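You operate a simulated robot arm through the tools that you are given. There is no shell and no other tool. Be economical: measure what you need, move in short steps, check, and stop when the job is done.

The job below is to be done with a simulated two-armed robot. You get a single attempt, and the scene is never put back.

## Task
Unclasp the brown bar for greasing; hold the green pot and throw its lever free.
Fine: both clasps open; brown bar and teal rag on the green mat.
Where things are to end (x, y in the base frame): brown bar within 0.06 m of [0.41, 0.3]; teal rag within 0.06 m of [0.43, 0.7].

The check looks at the end state, three seconds after you hand in, the way a careful person would. Anything else that was tipped, shoved, dropped, spilled or broken makes it a failure.

## Robot
Two 7-joint arms with fingered hands on one trunk, on a base that drives. Base frame: it is fixed to the floor where the robot stands at the start and does not move with it; the origin is under the middle of the robot, x ahead of it, y to its left, z up; the surface under the hand at the start is at about z = 0.9. Readings come in m, rad, newtons and seconds.
The left shoulder is at the start at [0.07, 0.166, 1.343], the right one opposite. With the tool pointing down near the work surface each hand reaches from about 0.1 to 0.94 m from the robot's upright axis, wherever it stands, measured 20 degrees to its own side. Places, roughly: blue bolt [0.8, 0.2, 1.5]; can knob [0.8, 0.7, 1]; drum dial [0.8, 0.5, 1.5]; flask valve [0.8, 0.3, 1.5]; green clasp [0.6, 0.1, 0.9]; green mat [0.5, 0.5, 0.9]; orange clasp [0.6, 0, 0.9]; pull rod [0.8, 0.2, 1.1]; reel crank [0.8, 0.7, 1.5]; tester slider [0.8, 0.5, 1]; wing plug [0.8, 0.3, 1]; yellow lever [0.5, 0.5, 1]. Payload 4.1 kg a hand.
The TCP of each hand is the grasp point between the finger pads, 0.032 m short of the fingertips. In the tool frame z runs along the fingers and y along their closing line. The gripper opens to 0.108 m. The gripper's body begins 0.038 m behind the TCP. The gripper is a hand of 4 fingers: y runs from the thumb to the fingers, the wrist lies at [-0.016, -0.108, -0.186] in the tool frame.
Orientation is that of the tool frame in the base frame, as [roll, pitch, yaw] about the fixed x, y, z axes, in that order (R = Rz(yaw) Ry(pitch) Rx(roll)). With the fingers straight down and the wrist toward the robot, the tool's x, y and z point along [0, 1, 0], [1, 0, 0] and [0, 0, -1] of the base frame.

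## Interface
- The arms move only by the tool arm_command. It takes "left_moves", "right_moves" or both (then of equal length, played together; a hand with none holds still); each is a list of rows, each a list of 6 numbers: the shift along the base's x, y, z in cm, then the turn, a rotation vector about the base's x, y, z in degrees. In form: [[dx, dy, dz, wx, wy, wz], ...]. A call has 1 to 10 rows; each row is the pose to reach, as a shift and turn from the pose commanded when the call began. Rows are played at 5 a second. More than 0.05 m and 0.15 rad between two rows, and nothing of the call is played. A pose out of reach is approached as far as the arm can. The call stops where the force on the tool passes 90 N (or 10 N more than at its start, if that is more) or the arm is blocked; 0.2 s more then pass. In this call time passes only in rows, and 0.2 s behind the last. The reply holds the time, the measured pose of the TCP, the force on the tool along the base axes, the opening and the grip force, in the units named above and with some noise, with the torque about the TCP (base axes, N m) and any sound that the robot's microphone picked up.
- Cameras (640 x 400 px; columns grow to the right, rows downward): "scene" is now at [0.1267, 0.0453, 1.5769]; the picture's right is [0.51, -0.86, 0.00], its down [-0.43, -0.26, -0.86] and it looks along [0.74, 0.44, -0.50] (base axes); focal length 214 px, centre (320, 200). "left" rides on the left gripper at [-0.065, -0.093, -0.131] in its tool frame; the picture's right is [-0.80, -0.28, 0.53], its down [0.55, -0.71, 0.45] and it looks along [0.25, 0.65, 0.72] (tool axes); focal length 247 px, centre (320, 200). "right" rides on the right gripper at [0.064, -0.093, -0.131] in its tool frame; the picture's right is [-0.80, 0.28, -0.53], its down [-0.55, -0.71, 0.45] and it looks along [-0.25, 0.65, 0.72] (tool axes); focal length 247 px, centre (320, 200). There is no depth. A picture from a camera that has moved, and an enlarged one, comes with that camera's place and axes in the base frame and with its lens.
- get_image(camera): a new picture of that camera. It takes no simulated time.
- move_column(by): slides the trunk up (or, below 0, down) by that many m; the arms and the scene camera ride with it, the base frame stays. It gives what a move gives, with no picture.
- drive_base(legs): drives the robot by 1 to 6 legs, each [ahead, left, turn to the left] in m, m and rad, along the robot's own axes; the way and the turn of a leg run together, so that a leg with both is an arc; at most 1.5 m and 3.142 rad a leg. The arms and the cameras ride along, it lands a little off, and it stops where it bumps. It gives what a move gives.
- curl_fingers(index, middle, ring, thumb_bend, hand): sets how far each is bent, from 0 (flat) to 100 (curled in); at 30 the hand is open as for a grip, at 70 the pads meet at the TCP. One left out holds its place. A second passes; each finger stops where it meets its share of the squeeze, and holds until it gets a number again. It is the only way to open and close the hand. It gives what a move gives, with no picture; readings hold the bend of each and the force on the fingers (four entries, about 0 where the hand has none), thumb and palm.
- turn_head(pan, tilt): turns the head with the scene camera to pan (to the left, within 1.501 rad either way) and tilt (down, from -0.506 to 1.204), counted from straight ahead of the robot. It gives what a move gives.
- close_up(camera, box): a new picture of the part [left, top, right, bottom] of that camera's present view, enlarged. It takes no simulated time.
- finish_job(): hands the job in; it is judged then, once.

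Go step by step. Nothing tells you exact positions but the pictures and the camera data: compare them with the known pose of the tool, close in by small moves and look again before you grip or let go. The budget is 120 turns and 88 pictures, counting those below and the enlarged ones. Unless the task says otherwise, let go and move clear before handing in, and close with one line.

The tools are called after "Request:" as a command line: name --argument value ..., lists and objects as JSON in quotes. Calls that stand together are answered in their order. arm_command: Moves the arms, as the interface text tells. Its arguments: {"type":"object","properties":{"left_moves":{"type":"array"},"right_moves":{"type":"array"}},"required":[]} The other tools are called the same way: move_column (by) slides the trunk up or down; curl_fingers (index, middle, ring, thumb_bend, hand) moves the fingers one by one; drive_base (legs) drives the base; turn_head (pan, tilt) turns the head that bears the scene camera; get_image (camera) takes a picture; close_up (camera, box) takes an enlarged picture of a part of a camera's view; finish_job () hands the job in.

At the start:

```text
time_s: 0.0
left_ee_pos: [0.4288, 0.5185, 1.6386]
left_tool_rot: [-3.141, 0.001, 1.57]
left_force: [-0.6, 0.3, -0.4]
left_wrist_torque: [-0.01, -0.03, -0.01]
left_finger_gap: 0.1076
left_gripper_force: 0.2
left_shape: jaw
left_bend: [30.0, 30.0, 30.0, 30.0]
left_finger forces: [0.0, 0.0, 0.0, 0.1, 0.0, 0.0]
right_ee_pos: [0.5585, 0.0592, 1.6122]
right_tool_rot: [-3.141, -0.002, 1.568]
right_force: [0.1, -0.2, 0.6]
right_wrist_torque: [0.0, 0.01, 0.01]
right_finger_gap: 0.1077
right_gripper_force: 0.0
right_shape: jaw
right_bend: [30.0, 30.0, 30.0, 30.0]
right_finger forces: [0.1, 0.1, 0.0, 0.0, 0.1, 0.0]
trunk travel left (down, up): [-0.85, 0.09]
robot x, y, heading: [-0.0028, 0.0, 0.002]
head pan, tilt: [0.539, 0.529]
```

scene: 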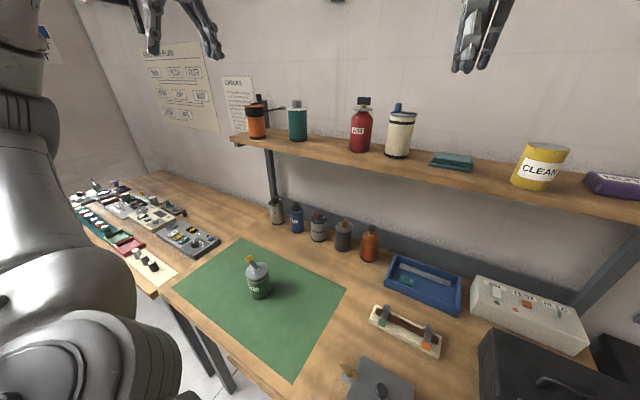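
right: 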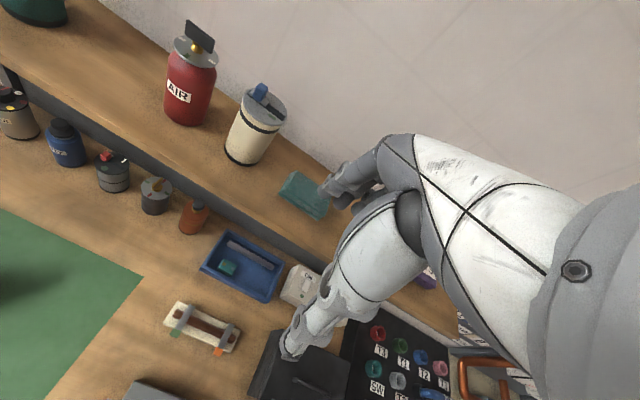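
left: 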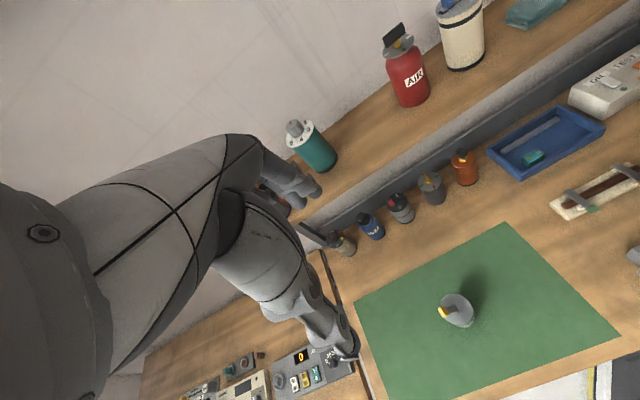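

I see the green mat with a green pot (yellow lever on top), a clamp holder with a brown bar, a blue tray with a teal item, and a teal cloth on the shelf. I'll look closer at these and at the wall notes first.

Request:
close_up --camera "scene" --box '[340, 240, 480, 380]'

Request:
close_up --camera "scene" --box '[130, 40, 260, 140]'

Request:
close_up --camera "scene" --box '[220, 240, 300, 310]'

Request:
close_up --camera "right" --box '[140, 160, 340, 380]'

```text
2.86 times, centred on (410, 310) of scene
camera zoom: at [0.1267, 0.0453, 1.5769], right [0.51, -0.86, 0.0], down [-0.43, -0.26, -0.86], along [0.74, 0.44, -0.5], focal length 613 px, centre (63, -114)
```

zoom: 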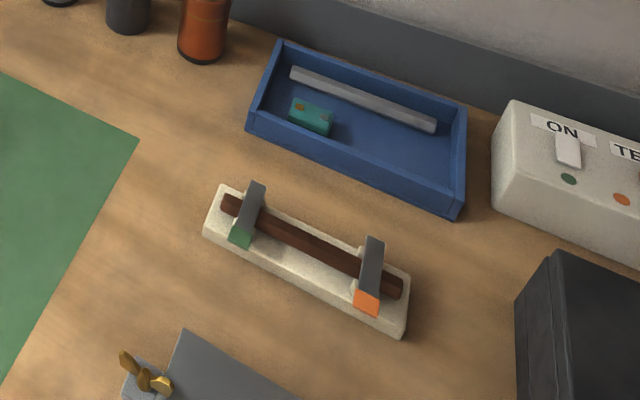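

```text
4.00 times, centred on (195, 90) of scene
camera zoom: at [0.1267, 0.0453, 1.5769], right [0.51, -0.86, 0.0], down [-0.43, -0.26, -0.86], along [0.74, 0.44, -0.5], focal length 858 px, centre (820, 640)
```

zoom: 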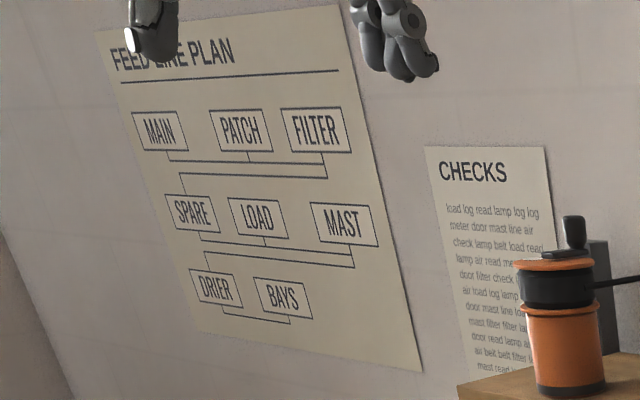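

```text
5.71 times, centred on (260, 275) of scene
camera zoom: at [0.1267, 0.0453, 1.5769], right [0.51, -0.86, 0.0], down [-0.43, -0.26, -0.86], along [0.74, 0.44, -0.5], focal length 1226 px, centre (663, -229)
```

zoom: 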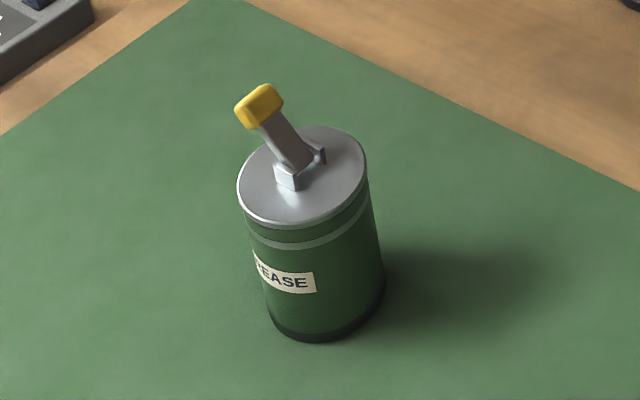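

```text
1.82 times, centred on (240, 270) of right
camera zoom: at [0.4642, 0.1228, 1.7439], right [0.28, -0.8, 0.53], down [-0.71, -0.55, -0.45], along [0.65, -0.25, -0.72], focal length 449 px, centre (466, 73)
```

zoom: 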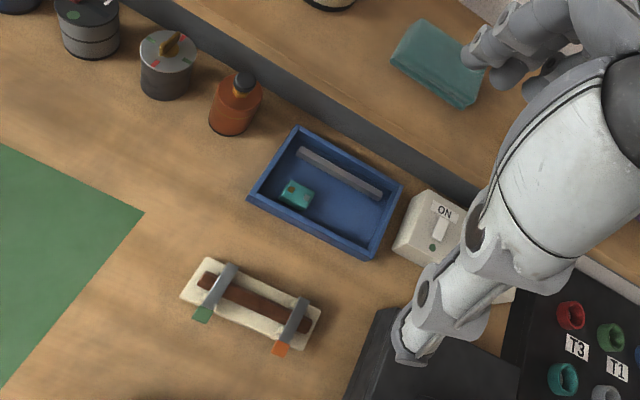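

The rag is the teal pad on the shelf near (0.78, 0.03, 1.38); the bar lies along y at x≈0.575 under two clasps hinged at the back; the pot is near (0.45, 0.48) with its lever leaning to +y. I lower both hands to look closer.

Request:
arm_command --left_moves '[[-1, 0, -4, 0, 0, 0], [-2, 0, -8, 0, 0, 0], [-3, 0, -12, 0, 0, 0], [-4, 0, -16, 0, 0, 0], [-5, 0, -20, 0, 0, 0], [-6, 0, -24, 0, 0, 0], [-7, 0, -28, 0, 0, 0], [-8, 0, -32, 0, 0, 0], [-9, 0, -36, 0, 0, 0], [-10, 0, -40, 0, 0, 0]]' --right_moves '[[-1, -0.5, -4.5, 0, 0, 0], [-2, -1, -9, 0, 0, 0], [-3, -1.5, -13.5, 0, 0, 0], [-4, -2, -18, 0, 0, 0], [-5, -2.5, -22.5, 0, 0, 0], [-6, -3, -27, 0, 0, 0], [-7, -3.5, -31.5, 0, 0, 0], [-8, -4, -36, 0, 0, 0], [-9, -4.5, -40.5, 0, 0, 0], [-10, -5, -45, 0, 0, 0]]'

Request:
get_image --camera "right"

Request:
get_image --camera "left"

```text
time_s: 2.2
left_ee_pos: [0.3389, 0.5284, 1.2412]
left_tool_rot: [-3.139, 0.001, 1.571]
left_force: [0.5, -0.1, 0.9]
left_wrist_torque: [0.03, 0.02, 0.0]
left_finger_gap: 0.1079
left_gripper_force: 0.0
left_shape: jaw
left_bend: [30.0, 30.0, 30.0, 30.0]
left_finger forces: [0.0, 0.0, 0.0, 0.1, 0.0, 0.0]
left hand out of reach, approached as far as the arm can: row 10
right_ee_pos: [0.4597, 0.0091, 1.1619]
right_tool_rot: [-3.141, -0.003, 1.57]
right_force: [0.6, -0.7, -0.3]
right_wrist_torque: [0.01, -0.01, -0.02]
right_finger_gap: 0.108
right_gripper_force: 0.0
right_shape: jaw
right_bend: [30.0, 30.0, 30.0, 30.0]
right_finger forces: [0.0, 0.1, 0.0, 0.0, 0.1, 0.1]
trunk travel left (down, up): [-0.85, 0.09]
robot x, y, heading: [0.0004, -0.0027, 0.003]
head pan, tilt: [0.539, 0.529]
```

```text
80 pictures are left
camera right: at [0.3658, 0.0724, 1.2939], right [0.28, -0.8, 0.53], down [-0.71, -0.55, -0.45], along [0.65, -0.25, -0.72], focal length 247 px, centre (320, 200)
```

right: 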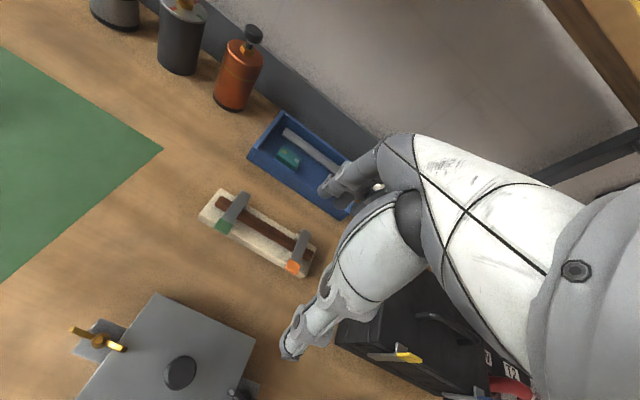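

```text
79 pictures are left
camera left: at [0.2472, 0.4636, 1.3731], right [-0.28, -0.8, -0.53], down [-0.71, 0.55, -0.45], along [0.65, 0.25, -0.72], focal length 247 px, centre (320, 200)
```

left: 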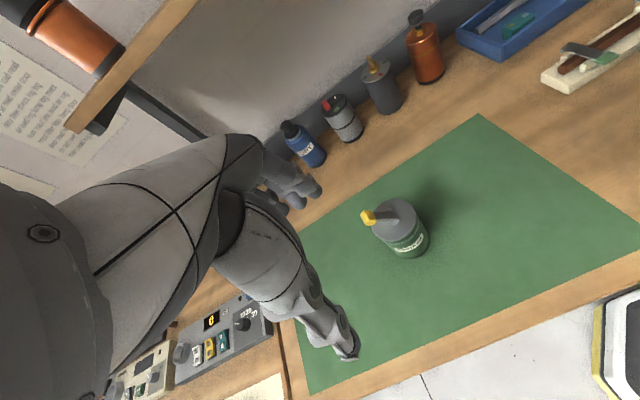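

The left hand stopped slightly short of its aim because the arm was folded too tightly. I zoom in on the clasps and the pot.

Request:
close_up --camera "right" --box '[190, 170, 330, 290]'

Request:
close_up --camera "left" --box '[340, 180, 450, 270]'

Request:
close_up --camera "left" --box '[530, 10, 640, 100]'

```text
3.33 times, centred on (260, 230) of right
camera zoom: at [0.3658, 0.0724, 1.2939], right [0.28, -0.8, 0.53], down [-0.71, -0.55, -0.45], along [0.65, -0.25, -0.72], focal length 823 px, centre (520, 100)
```

zoom: 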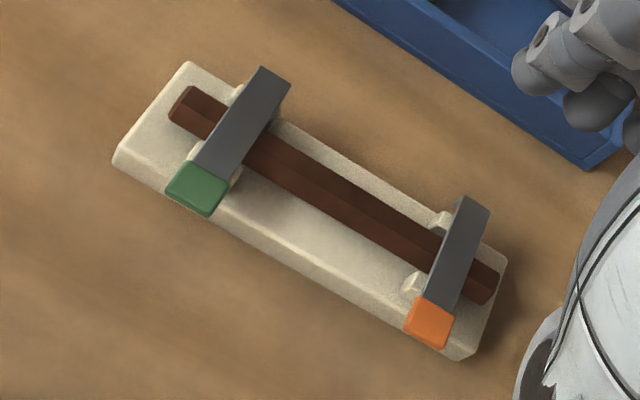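

```text
4.44 times, centred on (395, 225) of left
camera zoom: at [0.2472, 0.4636, 1.3731], right [-0.28, -0.8, -0.53], down [-0.71, 0.55, -0.45], along [0.65, 0.25, -0.72], focal length 1098 px, centre (-13, 89)
```

zoom: 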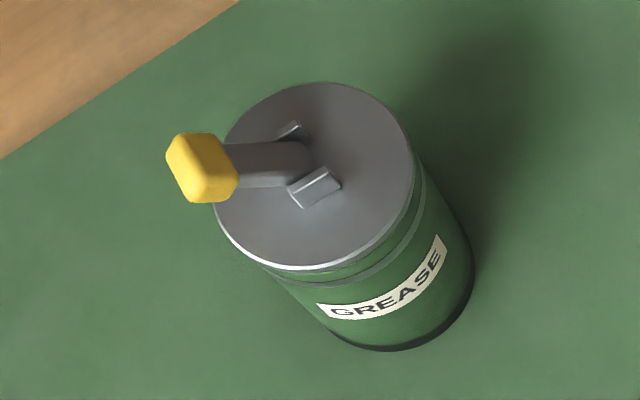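

```text
4.44 times, centred on (585, 55) of left
camera zoom: at [0.2472, 0.4636, 1.3731], right [-0.28, -0.8, -0.53], down [-0.71, 0.55, -0.45], along [0.65, 0.25, -0.72], focal length 1098 px, centre (-858, 844)
```

zoom: 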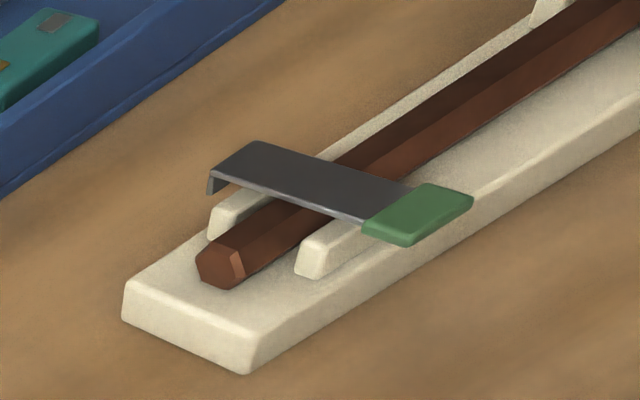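

Tabs: green at about (0.53, 0.074, 0.953), orange at about (0.528, -0.046, 0.953), straps running back to x≈0.595. Before gripping I check how the fingers are laid out on the right hand.

Request:
close_up --camera "right" --box '[270, 120, 450, 370]'

Request:
turn_head --pan 0.1 --tilt 0.8

Request:
get_image --camera "scene"

```text
1.60 times, centred on (360, 245) of right
camera zoom: at [0.3658, 0.0724, 1.2939], right [0.28, -0.8, 0.53], down [-0.71, -0.55, -0.45], along [0.65, -0.25, -0.72], focal length 395 px, centre (256, 128)
```

zoom: 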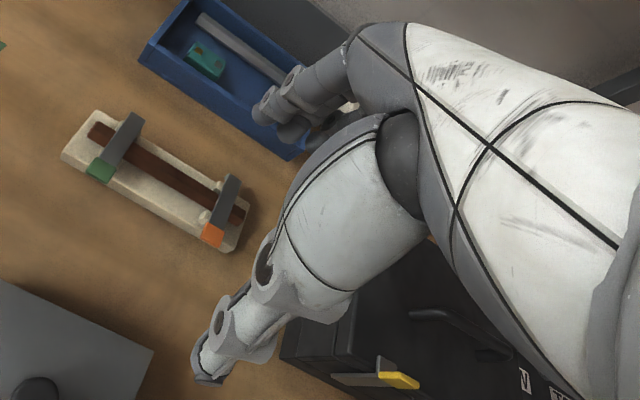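

```text
time_s: 3.1
left_ee_pos: [0.3382, 0.5302, 1.2417]
left_tool_rot: [3.141, 0.001, 1.572]
left_force: [1.0, -1.3, 0.6]
left_wrist_torque: [0.02, -0.03, -0.02]
left_finger_gap: 0.1078
left_gripper_force: 0.1
left_shape: jaw
left_bend: [30.0, 30.0, 30.0, 30.0]
left_finger forces: [0.0, 0.0, 0.1, 0.0, 0.0, 0.0]
right_ee_pos: [0.4572, 0.0103, 1.1634]
right_tool_rot: [3.141, -0.003, 1.569]
right_force: [0.1, 1.0, 0.4]
right_wrist_torque: [-0.04, 0.0, 0.02]
right_finger_gap: 0.1076
right_gripper_force: 0.0
right_shape: jaw
right_bend: [30.0, 30.0, 30.0, 30.0]
right_finger forces: [0.0, 0.1, 0.0, 0.0, 0.1, 0.0]
trunk travel left (down, up): [-0.85, 0.09]
robot x, y, heading: [-0.0011, 0.0003, 0.002]
head pan, tilt: [0.099, 0.799]
```

```text
74 pictures are left
camera scene: at [0.1287, 0.0073, 1.5537], right [0.1, -0.99, 0.0], down [-0.71, -0.07, -0.7], along [0.69, 0.07, -0.72], focal length 214 px, centre (320, 200)
```

scene: 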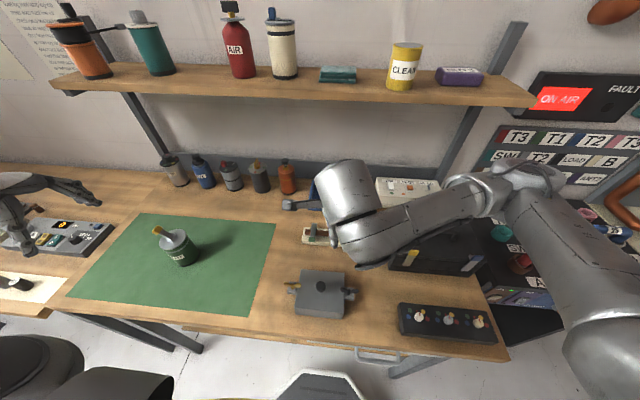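

The grey box with a brass wing sits just in front of the holder, so I'll come at the tabs with the right hand turned so its wrist lies to the right. I turn it and fold the middle and ring fingers to see which finger stays nearest the robot.

Request:
arm_command --right_moves '[[0.5, -0.5, 0, 0, 0, 8.5], [1, -1, 0, 0, 0, 17], [1.5, -1.5, 0, 0, 0, 25.5], [2, -2, 0, 0, 0, 34], [2.5, -2.5, 0, 0, 0, 42.5], [3, -3, 0, 0, 0, 51], [3.5, -3.5, 0, 0, 0, 59.5], [4, -4, 0, 0, 0, 68], [4.5, -4.5, 0, 0, 0, 76.5], [5, -5, 0, 0, 0, 84]]'

Request:
curl_fingers --hand "right" --middle 100 --ring 100

Request:
get_image --camera "right"

Request:
close_up --camera "scene" --box '[260, 140, 460, 300]'

```text
time_s: 5.3
left_ee_pos: [0.3388, 0.5287, 1.2409]
left_tool_rot: [-3.141, 0.0, 1.57]
left_force: [-0.8, 0.1, 0.5]
left_wrist_torque: [0.0, -0.01, -0.01]
left_finger_gap: 0.1078
left_gripper_force: 0.1
left_shape: jaw
left_bend: [30.0, 30.0, 30.0, 30.0]
left_finger forces: [0.0, 0.0, 0.0, 0.0, 0.0, 0.0]
right_ee_pos: [0.5087, -0.0417, 1.1626]
right_tool_rot: [3.139, -0.003, 3.038]
right_force: [0.2, -0.2, 1.0]
right_wrist_torque: [0.0, -0.01, 0.0]
right_finger_gap: 0.1076
right_gripper_force: 0.1
right_shape: jaw
right_bend: [30.0, 30.0, 30.0, 30.0]
right_finger forces: [0.1, 0.0, 0.0, 0.1, 0.0, 0.1]
trunk travel left (down, up): [-0.85, 0.09]
robot x, y, heading: [-0.0056, -0.0051, 0.006]
head pan, tilt: [0.099, 0.799]
```

```text
time_s: 6.3
left_ee_pos: [0.3389, 0.5288, 1.242]
left_tool_rot: [3.141, 0.001, 1.57]
left_force: [-0.4, -0.8, 0.1]
left_wrist_torque: [0.0, 0.0, -0.01]
left_finger_gap: 0.1076
left_gripper_force: 0.0
left_shape: jaw
left_bend: [30.0, 30.0, 30.0, 30.0]
left_finger forces: [0.0, 0.1, 0.0, 0.0, 0.1, 0.0]
right_ee_pos: [0.507, -0.0415, 1.1623]
right_tool_rot: [-3.142, -0.002, 3.035]
right_force: [0.3, -0.2, 0.4]
right_wrist_torque: [-0.01, 0.01, 0.03]
right_finger_gap: 0.1085
right_gripper_force: 0.0
right_shape: fingers
right_bend: [30.0, 100.0, 100.0, 30.0]
right_finger forces: [0.0, 0.0, 0.0, 0.0, 0.0, 0.1]
trunk travel left (down, up): [-0.85, 0.09]
robot x, y, heading: [-0.0037, -0.0004, -0.004]
head pan, tilt: [0.099, 0.799]
```

```text
73 pictures are left
camera right: at [0.4327, -0.1279, 1.294], right [0.82, 0.2, 0.53], down [0.47, -0.76, -0.45], along [0.32, 0.62, -0.72], focal length 247 px, centre (320, 200)
```

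right: 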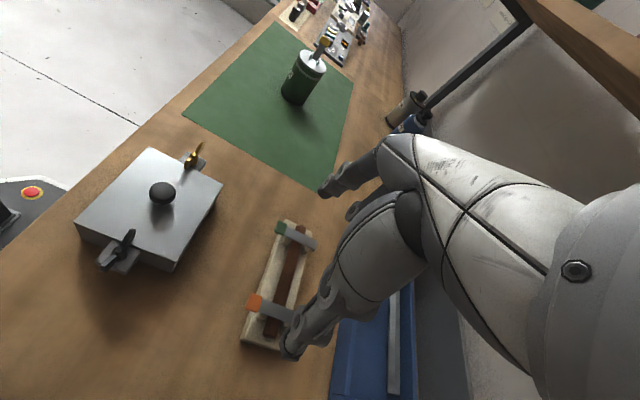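

```text
2.50 times, centred on (360, 220) of scene
camera zoom: at [0.1294, 0.0068, 1.5536], right [0.1, -1.0, 0.0], down [-0.71, -0.07, -0.7], along [0.69, 0.07, -0.72], focal length 536 px, centre (220, 150)
```

zoom: 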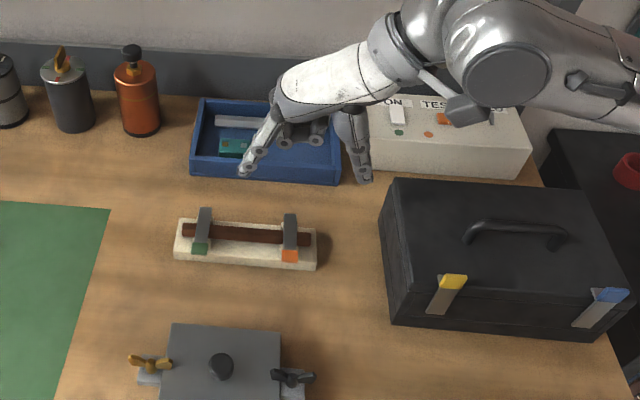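

The index and thumb both lie at the TCP's x line, and the curled fingers sit behind and higher, so a thumb–index pinch of the tab works. I go above the green tab first, as it is the one farther from the black case.

Request:
arm_command --right_moves '[[0.5, 3, 0, 0, 0, 1.5], [1, 6, 0, 0, 0, 3], [1.5, 9, -1, 0, 0, 4.5], [2.3, 11.5, -4, 0, 0, 6], [2.3, 11.5, -8, 0, 0, 6], [2.3, 11.5, -12, 0, 0, 6]]'

Request:
get_image --camera "right"

Request:
close_up --camera "scene" --box '[260, 160, 420, 260]'

```text
time_s: 7.7
left_ee_pos: [0.3386, 0.5295, 1.2409]
left_tool_rot: [-3.14, 0.002, 1.571]
left_force: [-1.3, -0.5, 0.5]
left_wrist_torque: [0.03, -0.05, -0.04]
left_finger_gap: 0.1077
left_gripper_force: 0.0
left_shape: jaw
left_bend: [30.0, 30.0, 30.0, 30.0]
left_finger forces: [0.0, 0.0, 0.1, 0.1, 0.0, 0.0]
right_ee_pos: [0.532, 0.0735, 1.0443]
right_tool_rot: [3.141, -0.001, 3.14]
right_force: [0.7, -1.0, -0.4]
right_wrist_torque: [-0.04, 0.01, 0.03]
right_finger_gap: 0.1087
right_gripper_force: 0.1
right_shape: fingers
right_bend: [30.0, 100.0, 100.0, 30.0]
right_finger forces: [0.0, 0.0, 0.1, 0.0, 0.0, 0.0]
trunk travel left (down, up): [-0.85, 0.09]
robot x, y, heading: [0.0008, -0.002, -0.0]
head pan, tilt: [0.099, 0.799]
```

```text
71 pictures are left
camera right: at [0.4662, -0.0201, 1.1746], right [0.8, 0.28, 0.53], down [0.55, -0.71, -0.45], along [0.25, 0.65, -0.72], focal length 247 px, centre (320, 200)
```

right: 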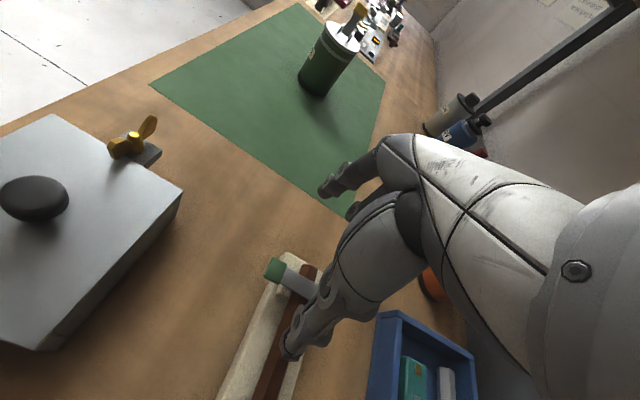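

```text
4.00 times, centred on (340, 210) of scene
camera zoom: at [0.1296, 0.0062, 1.5537], right [0.1, -1.0, 0.0], down [-0.71, -0.07, -0.7], along [0.69, 0.07, -0.72], focal length 858 px, centre (240, 160)
```

zoom: 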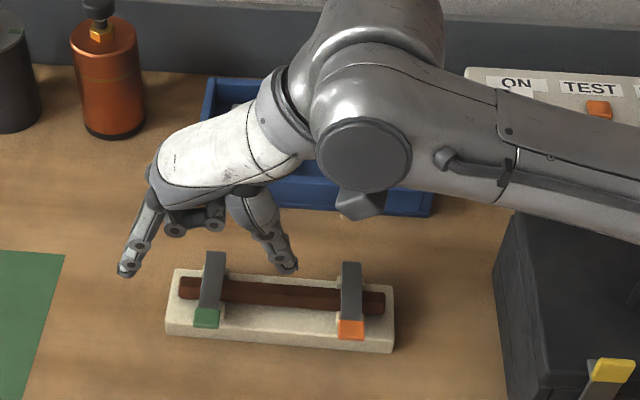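

Both views put the green tab at about (0.524, 0.074). I go down around it and close thumb and index.

Request:
arm_command --right_moves '[[-0.8, 0, -3, 0, 0, 0], [-0.8, 0, -5.5, 0, 0, 0], [-0.8, 0, -7.8, 0, 0, 0]]'

Request:
curl_fingers --hand "right" --index 58 --thumb_bend 58

Request:
close_up --camera "scene" --box '[260, 170, 420, 270]'

Request:
close_up --camera "right" --box '[200, 120, 440, 400]'

```text
time_s: 8.5
left_ee_pos: [0.3384, 0.529, 1.2406]
left_tool_rot: [-3.14, 0.005, 1.572]
left_force: [-0.3, 0.0, 0.0]
left_wrist_torque: [-0.02, 0.01, -0.01]
left_finger_gap: 0.1076
left_gripper_force: 0.1
left_shape: jaw
left_bend: [30.0, 30.0, 30.0, 30.0]
left_finger forces: [0.1, 0.0, 0.0, 0.0, 0.0, 0.0]
right_ee_pos: [0.5229, 0.0758, 0.9655]
right_tool_rot: [-3.14, -0.001, 3.14]
right_force: [0.6, -0.8, 0.2]
right_wrist_torque: [-0.01, -0.02, -0.02]
right_finger_gap: 0.1086
right_gripper_force: 0.1
right_shape: fingers
right_bend: [30.0, 100.0, 100.0, 30.0]
right_finger forces: [0.1, 0.1, 0.0, 0.1, 0.1, 0.1]
trunk travel left (down, up): [-0.85, 0.09]
robot x, y, heading: [0.0035, 0.0009, -0.0]
head pan, tilt: [0.099, 0.799]
```

```text
time_s: 9.5
left_ee_pos: [0.3383, 0.5302, 1.2415]
left_tool_rot: [3.141, 0.003, 1.571]
left_force: [1.3, 0.3, 0.6]
left_wrist_torque: [-0.01, -0.01, -0.02]
left_finger_gap: 0.1078
left_gripper_force: 0.0
left_shape: jaw
left_bend: [30.0, 30.0, 30.0, 30.0]
left_finger forces: [0.0, 0.1, 0.1, 0.1, 0.0, 0.0]
right_ee_pos: [0.5243, 0.074, 0.9654]
right_tool_rot: [3.142, -0.003, 3.139]
right_force: [0.3, -0.5, -0.4]
right_wrist_torque: [-0.03, 0.03, -0.01]
right_finger_gap: 0.0375
right_gripper_force: 0.2
right_shape: fingers
right_bend: [57.0, 100.0, 100.0, 57.0]
right_finger forces: [0.0, 0.1, 0.1, 0.0, 0.0, 0.0]
trunk travel left (down, up): [-0.85, 0.09]
robot x, y, heading: [0.0031, 0.0015, -0.0]
head pan, tilt: [0.099, 0.799]
```

```text
4.00 times, centred on (340, 220) of scene
camera zoom: at [0.1295, 0.0068, 1.5536], right [0.1, -1.0, 0.0], down [-0.71, -0.07, -0.7], along [0.69, 0.07, -0.72], focal length 858 px, centre (240, 120)
```

zoom: 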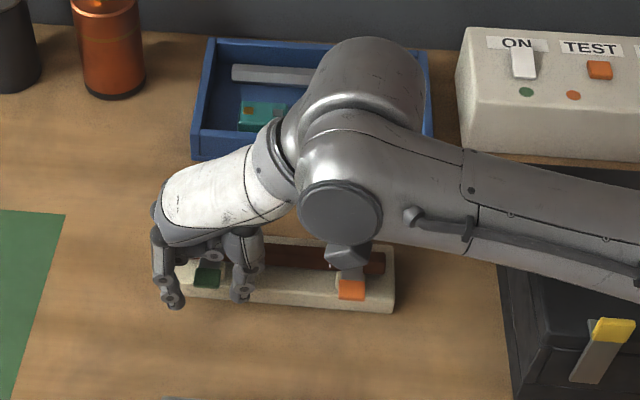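

```text
1.43 times, centred on (320, 260) of right
camera zoom: at [0.4575, -0.019, 1.097], right [0.8, 0.28, 0.53], down [0.55, -0.71, -0.45], along [0.25, 0.65, -0.72], focal length 353 px, centre (320, 114)
```

zoom: 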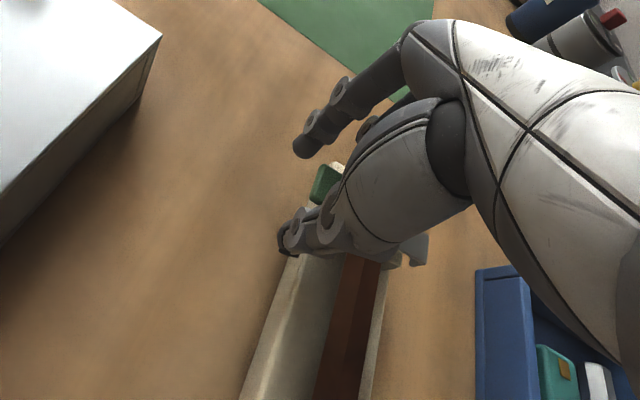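

The tab sits between thumb and index. I close onto it.

Request:
curl_fingers --hand "right" --index 72 --thumb_bend 72

Request:
close_up --camera "scene" --box '[280, 180, 380, 250]'

```text
time_s: 10.5
left_ee_pos: [0.3377, 0.5289, 1.2414]
left_tool_rot: [3.141, 0.002, 1.572]
left_force: [0.2, 0.3, 0.0]
left_wrist_torque: [-0.02, 0.0, -0.04]
left_finger_gap: 0.1078
left_gripper_force: 0.0
left_shape: jaw
left_bend: [30.0, 30.0, 30.0, 30.0]
left_finger forces: [0.1, 0.0, 0.1, 0.1, 0.0, 0.1]
right_ee_pos: [0.524, 0.0734, 0.9645]
right_tool_rot: [3.141, -0.002, 3.14]
right_force: [-0.4, -6.1, -0.5]
right_wrist_torque: [-0.09, -0.02, 0.03]
right_finger_gap: 0.0031
right_gripper_force: 3.8
right_shape: fingers
right_bend: [72.0, 100.0, 100.0, 68.0]
right_finger forces: [1.1, 0.0, 0.1, 0.0, 6.1, 0.0]
trunk travel left (down, up): [-0.85, 0.09]
robot x, y, heading: [0.0014, -0.0017, -0.003]
head pan, tilt: [0.099, 0.799]
```

```text
5.71 times, centred on (330, 215) of scene
camera zoom: at [0.1295, 0.0055, 1.5536], right [0.1, -1.0, 0.0], down [-0.71, -0.07, -0.7], along [0.69, 0.07, -0.72], focal length 1226 px, centre (263, 114)
```

zoom: 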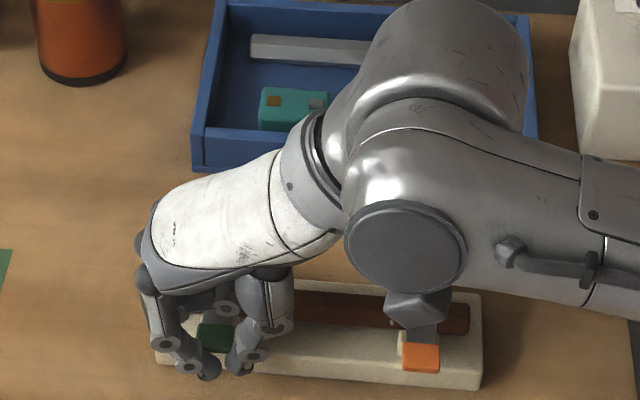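

The pads are nearly closed with light contact on the thumb. I try a small lift along the strap's arc and look.

Request:
arm_command --right_moves '[[0, 0, 0.7, 0, 0, 0], [0.1, 0, 1.4, 0, 0, 0], [0.4, 0, 2.2, 0, 0, 0]]'

Request:
close_up --camera "scene" --box '[280, 180, 380, 250]'

Request:
close_up --camera "right" --box '[250, 160, 410, 300]'

```text
time_s: 11.3
left_ee_pos: [0.3383, 0.5299, 1.2417]
left_tool_rot: [-3.139, 0.003, 1.57]
left_force: [-0.6, -0.7, -0.3]
left_wrist_torque: [0.0, -0.02, 0.01]
left_finger_gap: 0.1077
left_gripper_force: 0.2
left_shape: jaw
left_bend: [30.0, 30.0, 30.0, 30.0]
left_finger forces: [0.0, 0.1, 0.1, 0.0, 0.1, 0.0]
right_ee_pos: [0.5265, 0.0733, 0.9855]
right_tool_rot: [3.141, -0.002, 3.139]
right_force: [2.1, -6.4, -1.8]
right_wrist_torque: [-0.1, -0.03, 0.04]
right_finger_gap: 0.003
right_gripper_force: 2.9
right_shape: fingers
right_bend: [72.0, 100.0, 100.0, 68.0]
right_finger forces: [0.1, 0.1, 0.0, 0.0, 5.9, 0.1]
trunk travel left (down, up): [-0.85, 0.09]
robot x, y, heading: [0.0017, 0.0003, -0.004]
head pan, tilt: [0.099, 0.799]
```

```text
5.71 times, centred on (330, 215) of scene
camera zoom: at [0.1302, 0.0057, 1.5535], right [0.1, -1.0, 0.0], down [-0.71, -0.07, -0.7], along [0.69, 0.07, -0.72], focal length 1226 px, centre (263, 114)
```

zoom: 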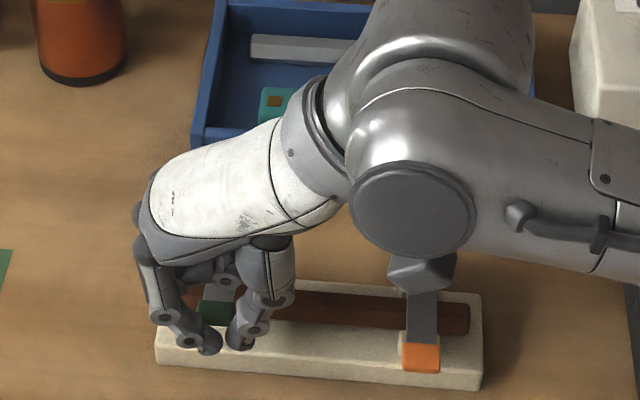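

```text
2.86 times, centred on (330, 230) of right
camera zoom: at [0.4614, -0.0198, 1.1174], right [0.8, 0.28, 0.53], down [0.55, -0.71, -0.45], along [0.25, 0.65, -0.72], focal length 706 px, centre (291, 114)
```

zoom: 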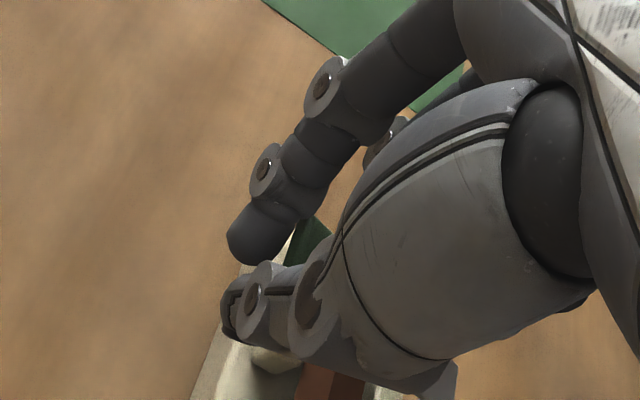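

The green tab is rising with the hand. I carry on along the arc to about 60° and check.

Request:
arm_command --right_moves '[[0.25, 0, 0.7, 0, 0, 0], [0.54, 0, 1.3, 0, 0, 0], [1, 0, 2, 0, 0, 0], [1.65, 0, 2.75, 0, 0, 0], [2.3, 0, 3.3, 0, 0, 0], [3.1, 0, 3.86, 0, 0, 0]]'

Request:
close_up --camera "scene" --box '[280, 180, 380, 250]'

Request:
close_up --camera "right" --box '[200, 120, 440, 400]'

```text
time_s: 12.7
left_ee_pos: [0.3374, 0.53, 1.2407]
left_tool_rot: [3.141, 0.005, 1.571]
left_force: [0.1, -0.1, -0.8]
left_wrist_torque: [-0.01, 0.03, -0.01]
left_finger_gap: 0.1078
left_gripper_force: 0.1
left_shape: jaw
left_bend: [30.0, 30.0, 30.0, 30.0]
left_finger forces: [0.0, 0.1, 0.0, 0.0, 0.1, 0.1]
right_ee_pos: [0.5588, 0.0752, 1.0258]
right_tool_rot: [3.14, -0.003, -3.14]
right_force: [0.5, 0.5, -0.3]
right_wrist_torque: [0.01, -0.01, -0.02]
right_finger_gap: 0.0002
right_gripper_force: 0.0
right_shape: fingers
right_bend: [72.0, 100.0, 100.0, 71.0]
right_finger forces: [0.0, 0.1, 0.0, 0.1, 0.0, 0.1]
trunk travel left (down, up): [-0.85, 0.09]
robot x, y, heading: [-0.0024, -0.0021, -0.0]
head pan, tilt: [0.099, 0.799]
```

```text
5.71 times, centred on (330, 215) of scene
camera zoom: at [0.1297, 0.0071, 1.5536], right [0.1, -0.99, 0.0], down [-0.71, -0.07, -0.7], along [0.69, 0.07, -0.72], focal length 1226 px, centre (263, 114)
```

zoom: 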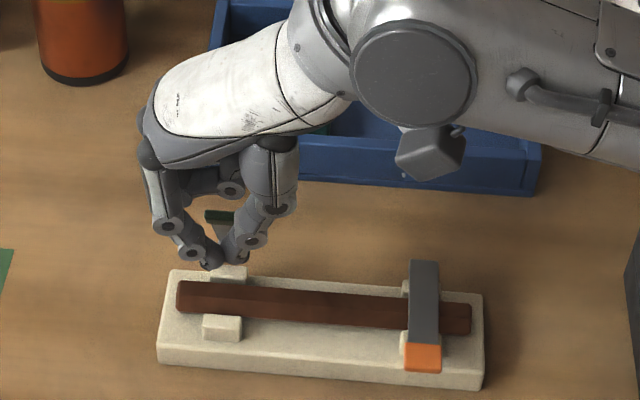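

```text
1.43 times, centred on (320, 260) of right
camera zoom: at [0.493, -0.0186, 1.1564], right [0.8, 0.28, 0.53], down [0.55, -0.7, -0.45], along [0.25, 0.65, -0.72], focal length 353 px, centre (320, 114)
```

zoom: 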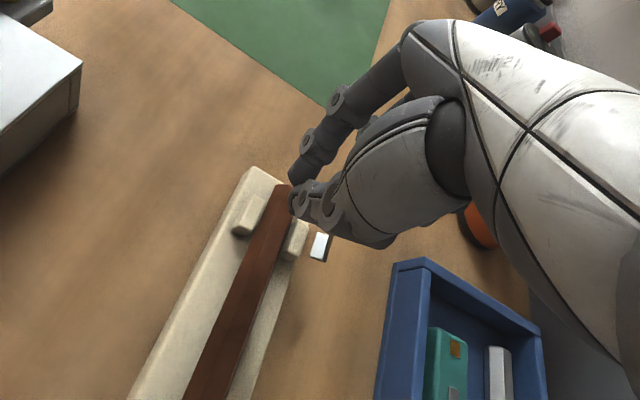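

The green strap has swung up and sits behind the fingers. I raise the hand clear to see how it rests.

Request:
arm_command --right_moves '[[-1, 0, 2, 0, 0, 0], [-2, 0, 5, 0, 0, 0], [-3, -2, 9, 0, 0, 0], [-3.5, -6, 9, 0, 0, 0]]'

Request:
close_up --camera "scene" --box '[280, 150, 400, 250]'

Request:
close_up --camera "left" --box '[500, 0, 640, 100]'

```text
time_s: 13.7
left_ee_pos: [0.3377, 0.5272, 1.2435]
left_tool_rot: [-3.141, 0.0, 1.571]
left_force: [0.0, -0.9, 1.9]
left_wrist_torque: [0.06, 0.01, 0.0]
left_finger_gap: 0.1079
left_gripper_force: 0.1
left_shape: jaw
left_bend: [30.0, 30.0, 30.0, 30.0]
left_finger forces: [0.0, 0.1, 0.0, 0.1, 0.1, 0.1]
right_ee_pos: [0.5227, 0.0123, 1.1164]
right_tool_rot: [3.138, 0.002, -3.141]
right_force: [0.9, -0.6, -0.4]
right_wrist_torque: [-0.01, -0.03, 0.01]
right_finger_gap: 0.0
right_gripper_force: 0.1
right_shape: fingers
right_bend: [72.0, 100.0, 100.0, 71.0]
right_finger forces: [0.1, 0.0, 0.0, 0.0, 0.1, 0.1]
trunk travel left (down, up): [-0.85, 0.09]
robot x, y, heading: [0.0018, 0.0009, -0.005]
head pan, tilt: [0.099, 0.799]
```

```text
4.00 times, centred on (340, 200) of scene
camera zoom: at [0.1286, 0.0032, 1.5537], right [0.1, -0.99, 0.0], down [-0.71, -0.07, -0.7], along [0.69, 0.07, -0.72], focal length 858 px, centre (240, 200)
```

zoom: 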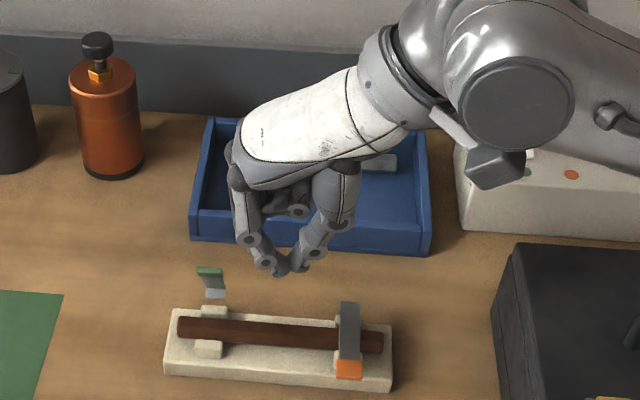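

```text
4.00 times, centred on (570, 50) of left
camera zoom: at [0.2445, 0.4614, 1.3748], right [-0.28, -0.8, -0.53], down [-0.71, 0.55, -0.45], along [0.65, 0.25, -0.72], focal length 988 px, centre (-680, 800)
```

zoom: 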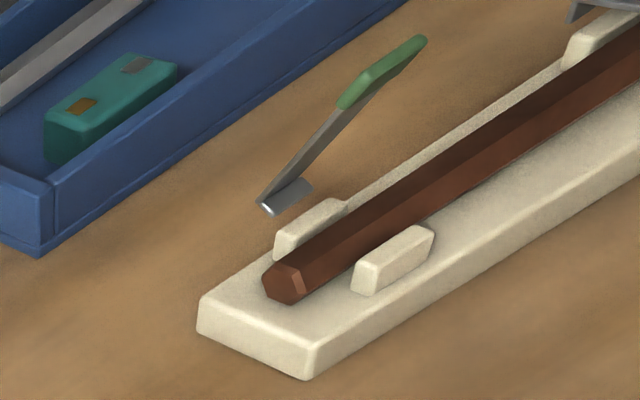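

The green clasp is open and stands by itself. For the orange one the black case is close to the right wrist, so I'll use the left hand mirrored, and move the right hand aside.

Request:
arm_command --left_moves '[[1, -3.5, 0, 0, 0, -8.4], [2, -7, 0, 0, 0, -16.8], [3, -10.5, 0, 0, 0, -25.2], [4, -14, 0, 0, 0, -33.6], [5, -17.5, 0, 0, 0, -42], [6, -21, 0, 0, 0, -50.4], [7, -24.5, 0, 0, 0, -58.8], [8, -28, 0, 0, 0, -67.2], [9, -31.5, 0, 0, 0, -75.6], [10, -35, 0, 0, 0, -84]]' --right_moves '[[0, 0, 4, 0, 0, 0], [0, -2, 8, 0, 0, 0], [-1, -5, 11, 0, 0, 0], [-2, -8, 13, 0, 0, 0], [-3, -12, 15, 0, 0, 0], [-4, -16, 16, 0, 0, 0], [-5, -20, 16, 0, 0, 0], [-6, -22, 16, 0, 0, 0], [-7, -24, 16, 0, 0, 0], [-8, -26, 16, 0, 0, 0]]'

Request:
curl_fingers --hand "left" --middle 100 --ring 100

Request:
get_image --camera "scene"

```text
time_s: 15.9
left_ee_pos: [0.4396, 0.1839, 1.2406]
left_tool_rot: [3.142, 0.002, 0.105]
left_force: [-0.9, 0.4, 0.1]
left_wrist_torque: [0.02, 0.01, 0.0]
left_finger_gap: 0.1079
left_gripper_force: 0.1
left_shape: jaw
left_bend: [30.0, 30.0, 30.0, 30.0]
left_finger forces: [0.0, 0.1, 0.1, 0.0, 0.0, 0.0]
left hand out of reach, approached as far as the arm can: row 1
right_ee_pos: [0.4453, -0.2501, 1.2731]
right_tool_rot: [3.141, -0.003, -3.141]
right_force: [0.7, -0.2, -0.4]
right_wrist_torque: [-0.02, 0.01, -0.01]
right_finger_gap: 0.0002
right_gripper_force: 0.1
right_shape: fingers
right_bend: [72.0, 100.0, 100.0, 71.0]
right_finger forces: [0.0, 0.0, 0.1, 0.1, 0.0, 0.0]
trunk travel left (down, up): [-0.85, 0.09]
robot x, y, heading: [-0.0002, -0.0015, 0.001]
head pan, tilt: [0.099, 0.799]
```

```text
time_s: 16.9
left_ee_pos: [0.4384, 0.1845, 1.2404]
left_tool_rot: [3.141, 0.001, 0.104]
left_force: [0.4, 0.7, 0.2]
left_wrist_torque: [-0.01, 0.0, 0.01]
left_finger_gap: 0.1087
left_gripper_force: 0.0
left_shape: fingers
left_bend: [30.0, 100.0, 100.0, 30.0]
left_finger forces: [0.1, 0.1, 0.1, 0.0, 0.0, 0.1]
right_ee_pos: [0.444, -0.2491, 1.2732]
right_tool_rot: [-3.141, -0.001, 3.139]
right_force: [0.6, 0.3, 0.4]
right_wrist_torque: [0.01, 0.0, -0.01]
right_finger_gap: 0.0003
right_gripper_force: 0.0
right_shape: fingers
right_bend: [72.0, 100.0, 100.0, 71.0]
right_finger forces: [0.0, 0.0, 0.0, 0.2, 0.0, 0.0]
trunk travel left (down, up): [-0.85, 0.09]
robot x, y, heading: [-0.0017, 0.0047, 0.001]
head pan, tilt: [0.099, 0.799]
```

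```text
60 pictures are left
camera scene: at [0.1295, 0.0064, 1.5536], right [0.1, -1.0, 0.0], down [-0.71, -0.07, -0.7], along [0.69, 0.07, -0.72], focal length 214 px, centre (320, 200)
```

scene: 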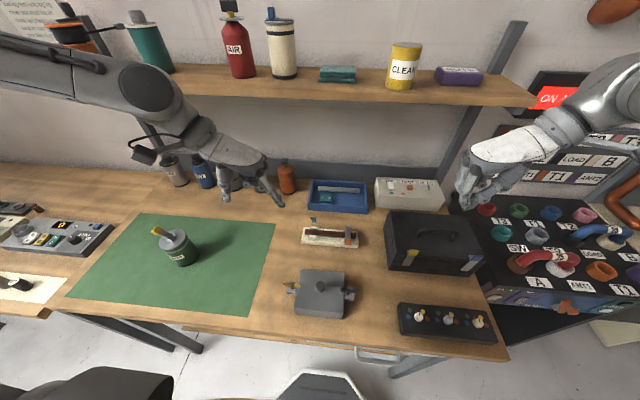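

The left hand is turned and clear. I bring it over the orange tab and check.

Request:
arm_command --left_moves '[[1.4, -4, 0, 0, 0, -1], [2.8, -8, 0, 0, 0, -2], [4.2, -12, -1, 0, 0, -3], [5.6, -16, -3, 0, 0, -4], [7, -20, -6, 0, 0, -5], [8.6, -23, -9, 0, 0, -6], [8.6, -23, -13, 0, 0, -6], [8.6, -23, -17, 0, 0, -6], [8.6, -23, -20, 0, 0, -6]]'

Request:
get_image --camera "left"

Request:
close_up --camera "scene" --box '[260, 160, 420, 260]'

```text
refused: row 5 steps farther than a row can; nothing moved
```

```text
59 pictures are left
camera left: at [0.365, 0.2683, 1.3721], right [-0.82, 0.2, -0.53], down [0.47, 0.76, -0.45], along [0.32, -0.62, -0.72], focal length 247 px, centre (320, 200)
```

left: 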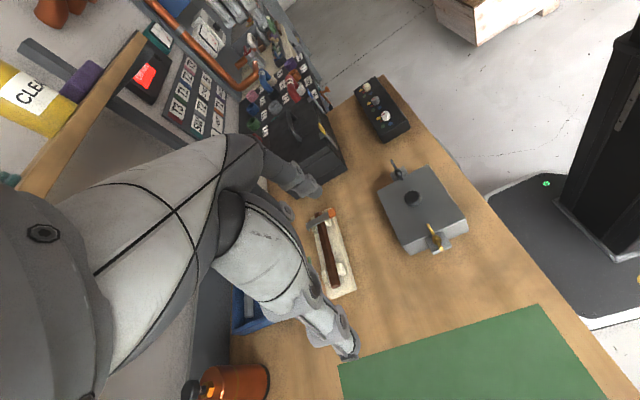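

```text
4.00 times, centred on (340, 210) of scene
camera zoom: at [0.1295, 0.0064, 1.5536], right [0.1, -1.0, 0.0], down [-0.71, -0.07, -0.7], along [0.69, 0.07, -0.72], focal length 858 px, centre (240, 160)
```

zoom: 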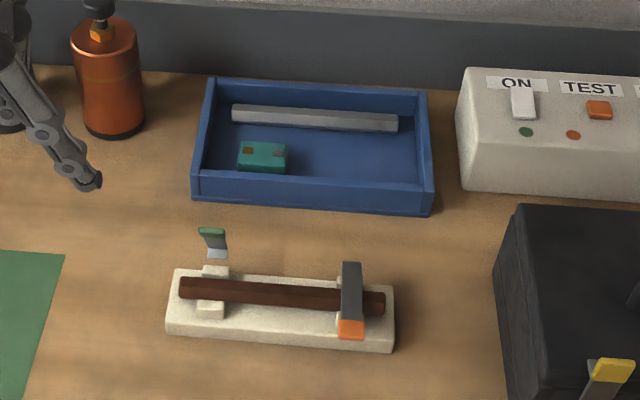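

The call was refused for a step slightly too long; the picture confirms the orange tab at about (0.523, -0.045). I repeat it with shorter steps.

Request:
arm_command --left_moves '[[1.2, -3, 0, 0, 0, -1], [2.4, -6, 0, 0, 0, -2], [3.6, -9.5, -1, 0, 0, -3], [5, -13, -2.5, 0, 0, -4], [6, -16.5, -5, 0, 0, -5], [7, -20, -8, 0, 0, -6], [8.5, -23, -11, 0, 0, -6], [8.5, -23, -15.5, 0, 0, -6], [8.5, -23, -20, 0, 0, -6]]'

Request:
get_image --camera "left"

Request:
close_up --camera "scene" --box '[260, 160, 420, 260]'

```text
time_s: 18.9
left_ee_pos: [0.4354, 0.1062, 1.1714]
left_tool_rot: [3.14, -0.002, 0.0]
left_force: [-0.4, 0.2, 0.2]
left_wrist_torque: [0.01, 0.0, 0.02]
left_finger_gap: 0.1083
left_gripper_force: 0.1
left_shape: fingers
left_bend: [30.0, 100.0, 100.0, 30.0]
left_finger forces: [0.0, 0.1, 0.1, 0.1, 0.0, 0.0]
left hand out of reach, approached as far as the arm can: row 3, 4, 5, 6, 7, 8, 9
right_ee_pos: [0.4451, -0.2489, 1.273]
right_tool_rot: [3.14, -0.001, 3.141]
right_force: [-0.5, 0.5, -0.5]
right_wrist_torque: [-0.04, 0.01, -0.01]
right_finger_gap: 0.0001
right_gripper_force: 0.0
right_shape: fingers
right_bend: [72.0, 100.0, 100.0, 71.0]
right_finger forces: [0.1, 0.0, 0.0, 0.0, 0.1, 0.1]
trunk travel left (down, up): [-0.85, 0.09]
robot x, y, heading: [0.0029, -0.0019, 0.002]
head pan, tilt: [0.099, 0.799]
```

```text
57 pictures are left
camera left: at [0.3703, 0.1989, 1.3038], right [-0.8, 0.28, -0.53], down [0.55, 0.71, -0.45], along [0.25, -0.65, -0.72], focal length 247 px, centre (320, 200)
```

left: 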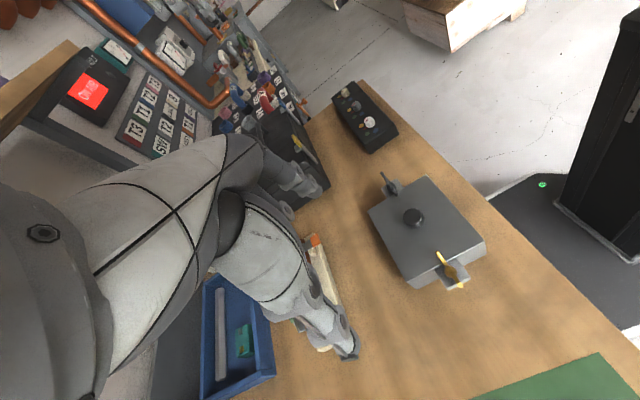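

```text
4.00 times, centred on (340, 210) of scene
camera zoom: at [0.1299, 0.0073, 1.5536], right [0.1, -1.0, 0.0], down [-0.71, -0.07, -0.7], along [0.69, 0.07, -0.72], focal length 858 px, centre (240, 160)
```

zoom: 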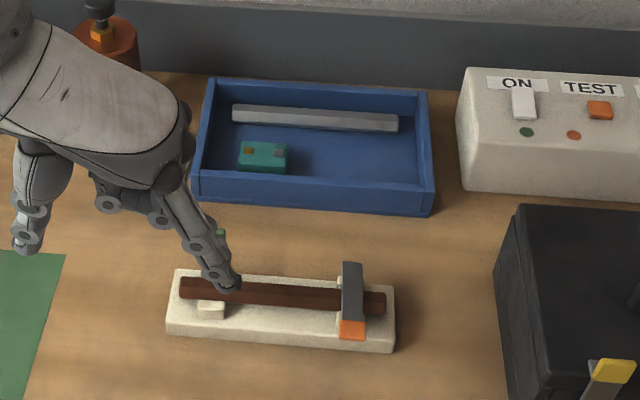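

The left arm got stuck in a poor fold, short of the tab but touching nothing. I lift it up and forward and try coming down from above.

Request:
arm_command --left_moves '[[0, 0, 4.5, 0, 0, 0], [0, 0, 9, 0, 0, 0], [1, 0, 13, 0, 0, 0], [2.5, -2, 17, 0, 0, 0], [4.5, -5, 19, 0, 0, 0], [6.5, -8, 20, 0, 0, 0], [8, -11.5, 20, 0, 0, 0], [8.8, -15, 18, 0, 0, 0], [8.8, -15, 14, 0, 0, 0], [8.8, -15, 10, 0, 0, 0]]'

```text
time_s: 21.1
left_ee_pos: [0.4663, 0.0768, 1.3]
left_tool_rot: [3.14, 0.002, 0.004]
left_force: [-0.1, 0.7, -1.1]
left_wrist_torque: [0.0, -0.02, 0.03]
left_finger_gap: 0.1085
left_gripper_force: 0.1
left_shape: fingers
left_bend: [30.0, 100.0, 100.0, 30.0]
left_finger forces: [0.0, 0.1, 0.0, 0.1, 0.0, 0.0]
left hand out of reach, approached as far as the arm can: row 5, 6, 7, 8, 9, 10
right_ee_pos: [0.4455, -0.2493, 1.2733]
right_tool_rot: [3.141, -0.001, 3.14]
right_force: [0.4, -1.3, -0.6]
right_wrist_torque: [0.02, 0.01, 0.0]
right_finger_gap: 0.0001
right_gripper_force: 0.1
right_shape: fingers
right_bend: [72.0, 100.0, 100.0, 71.0]
right_finger forces: [0.0, 0.0, 0.1, 0.0, 0.0, 0.0]
trunk travel left (down, up): [-0.85, 0.09]
robot x, y, heading: [-0.0015, 0.0015, 0.003]
head pan, tilt: [0.099, 0.799]
```

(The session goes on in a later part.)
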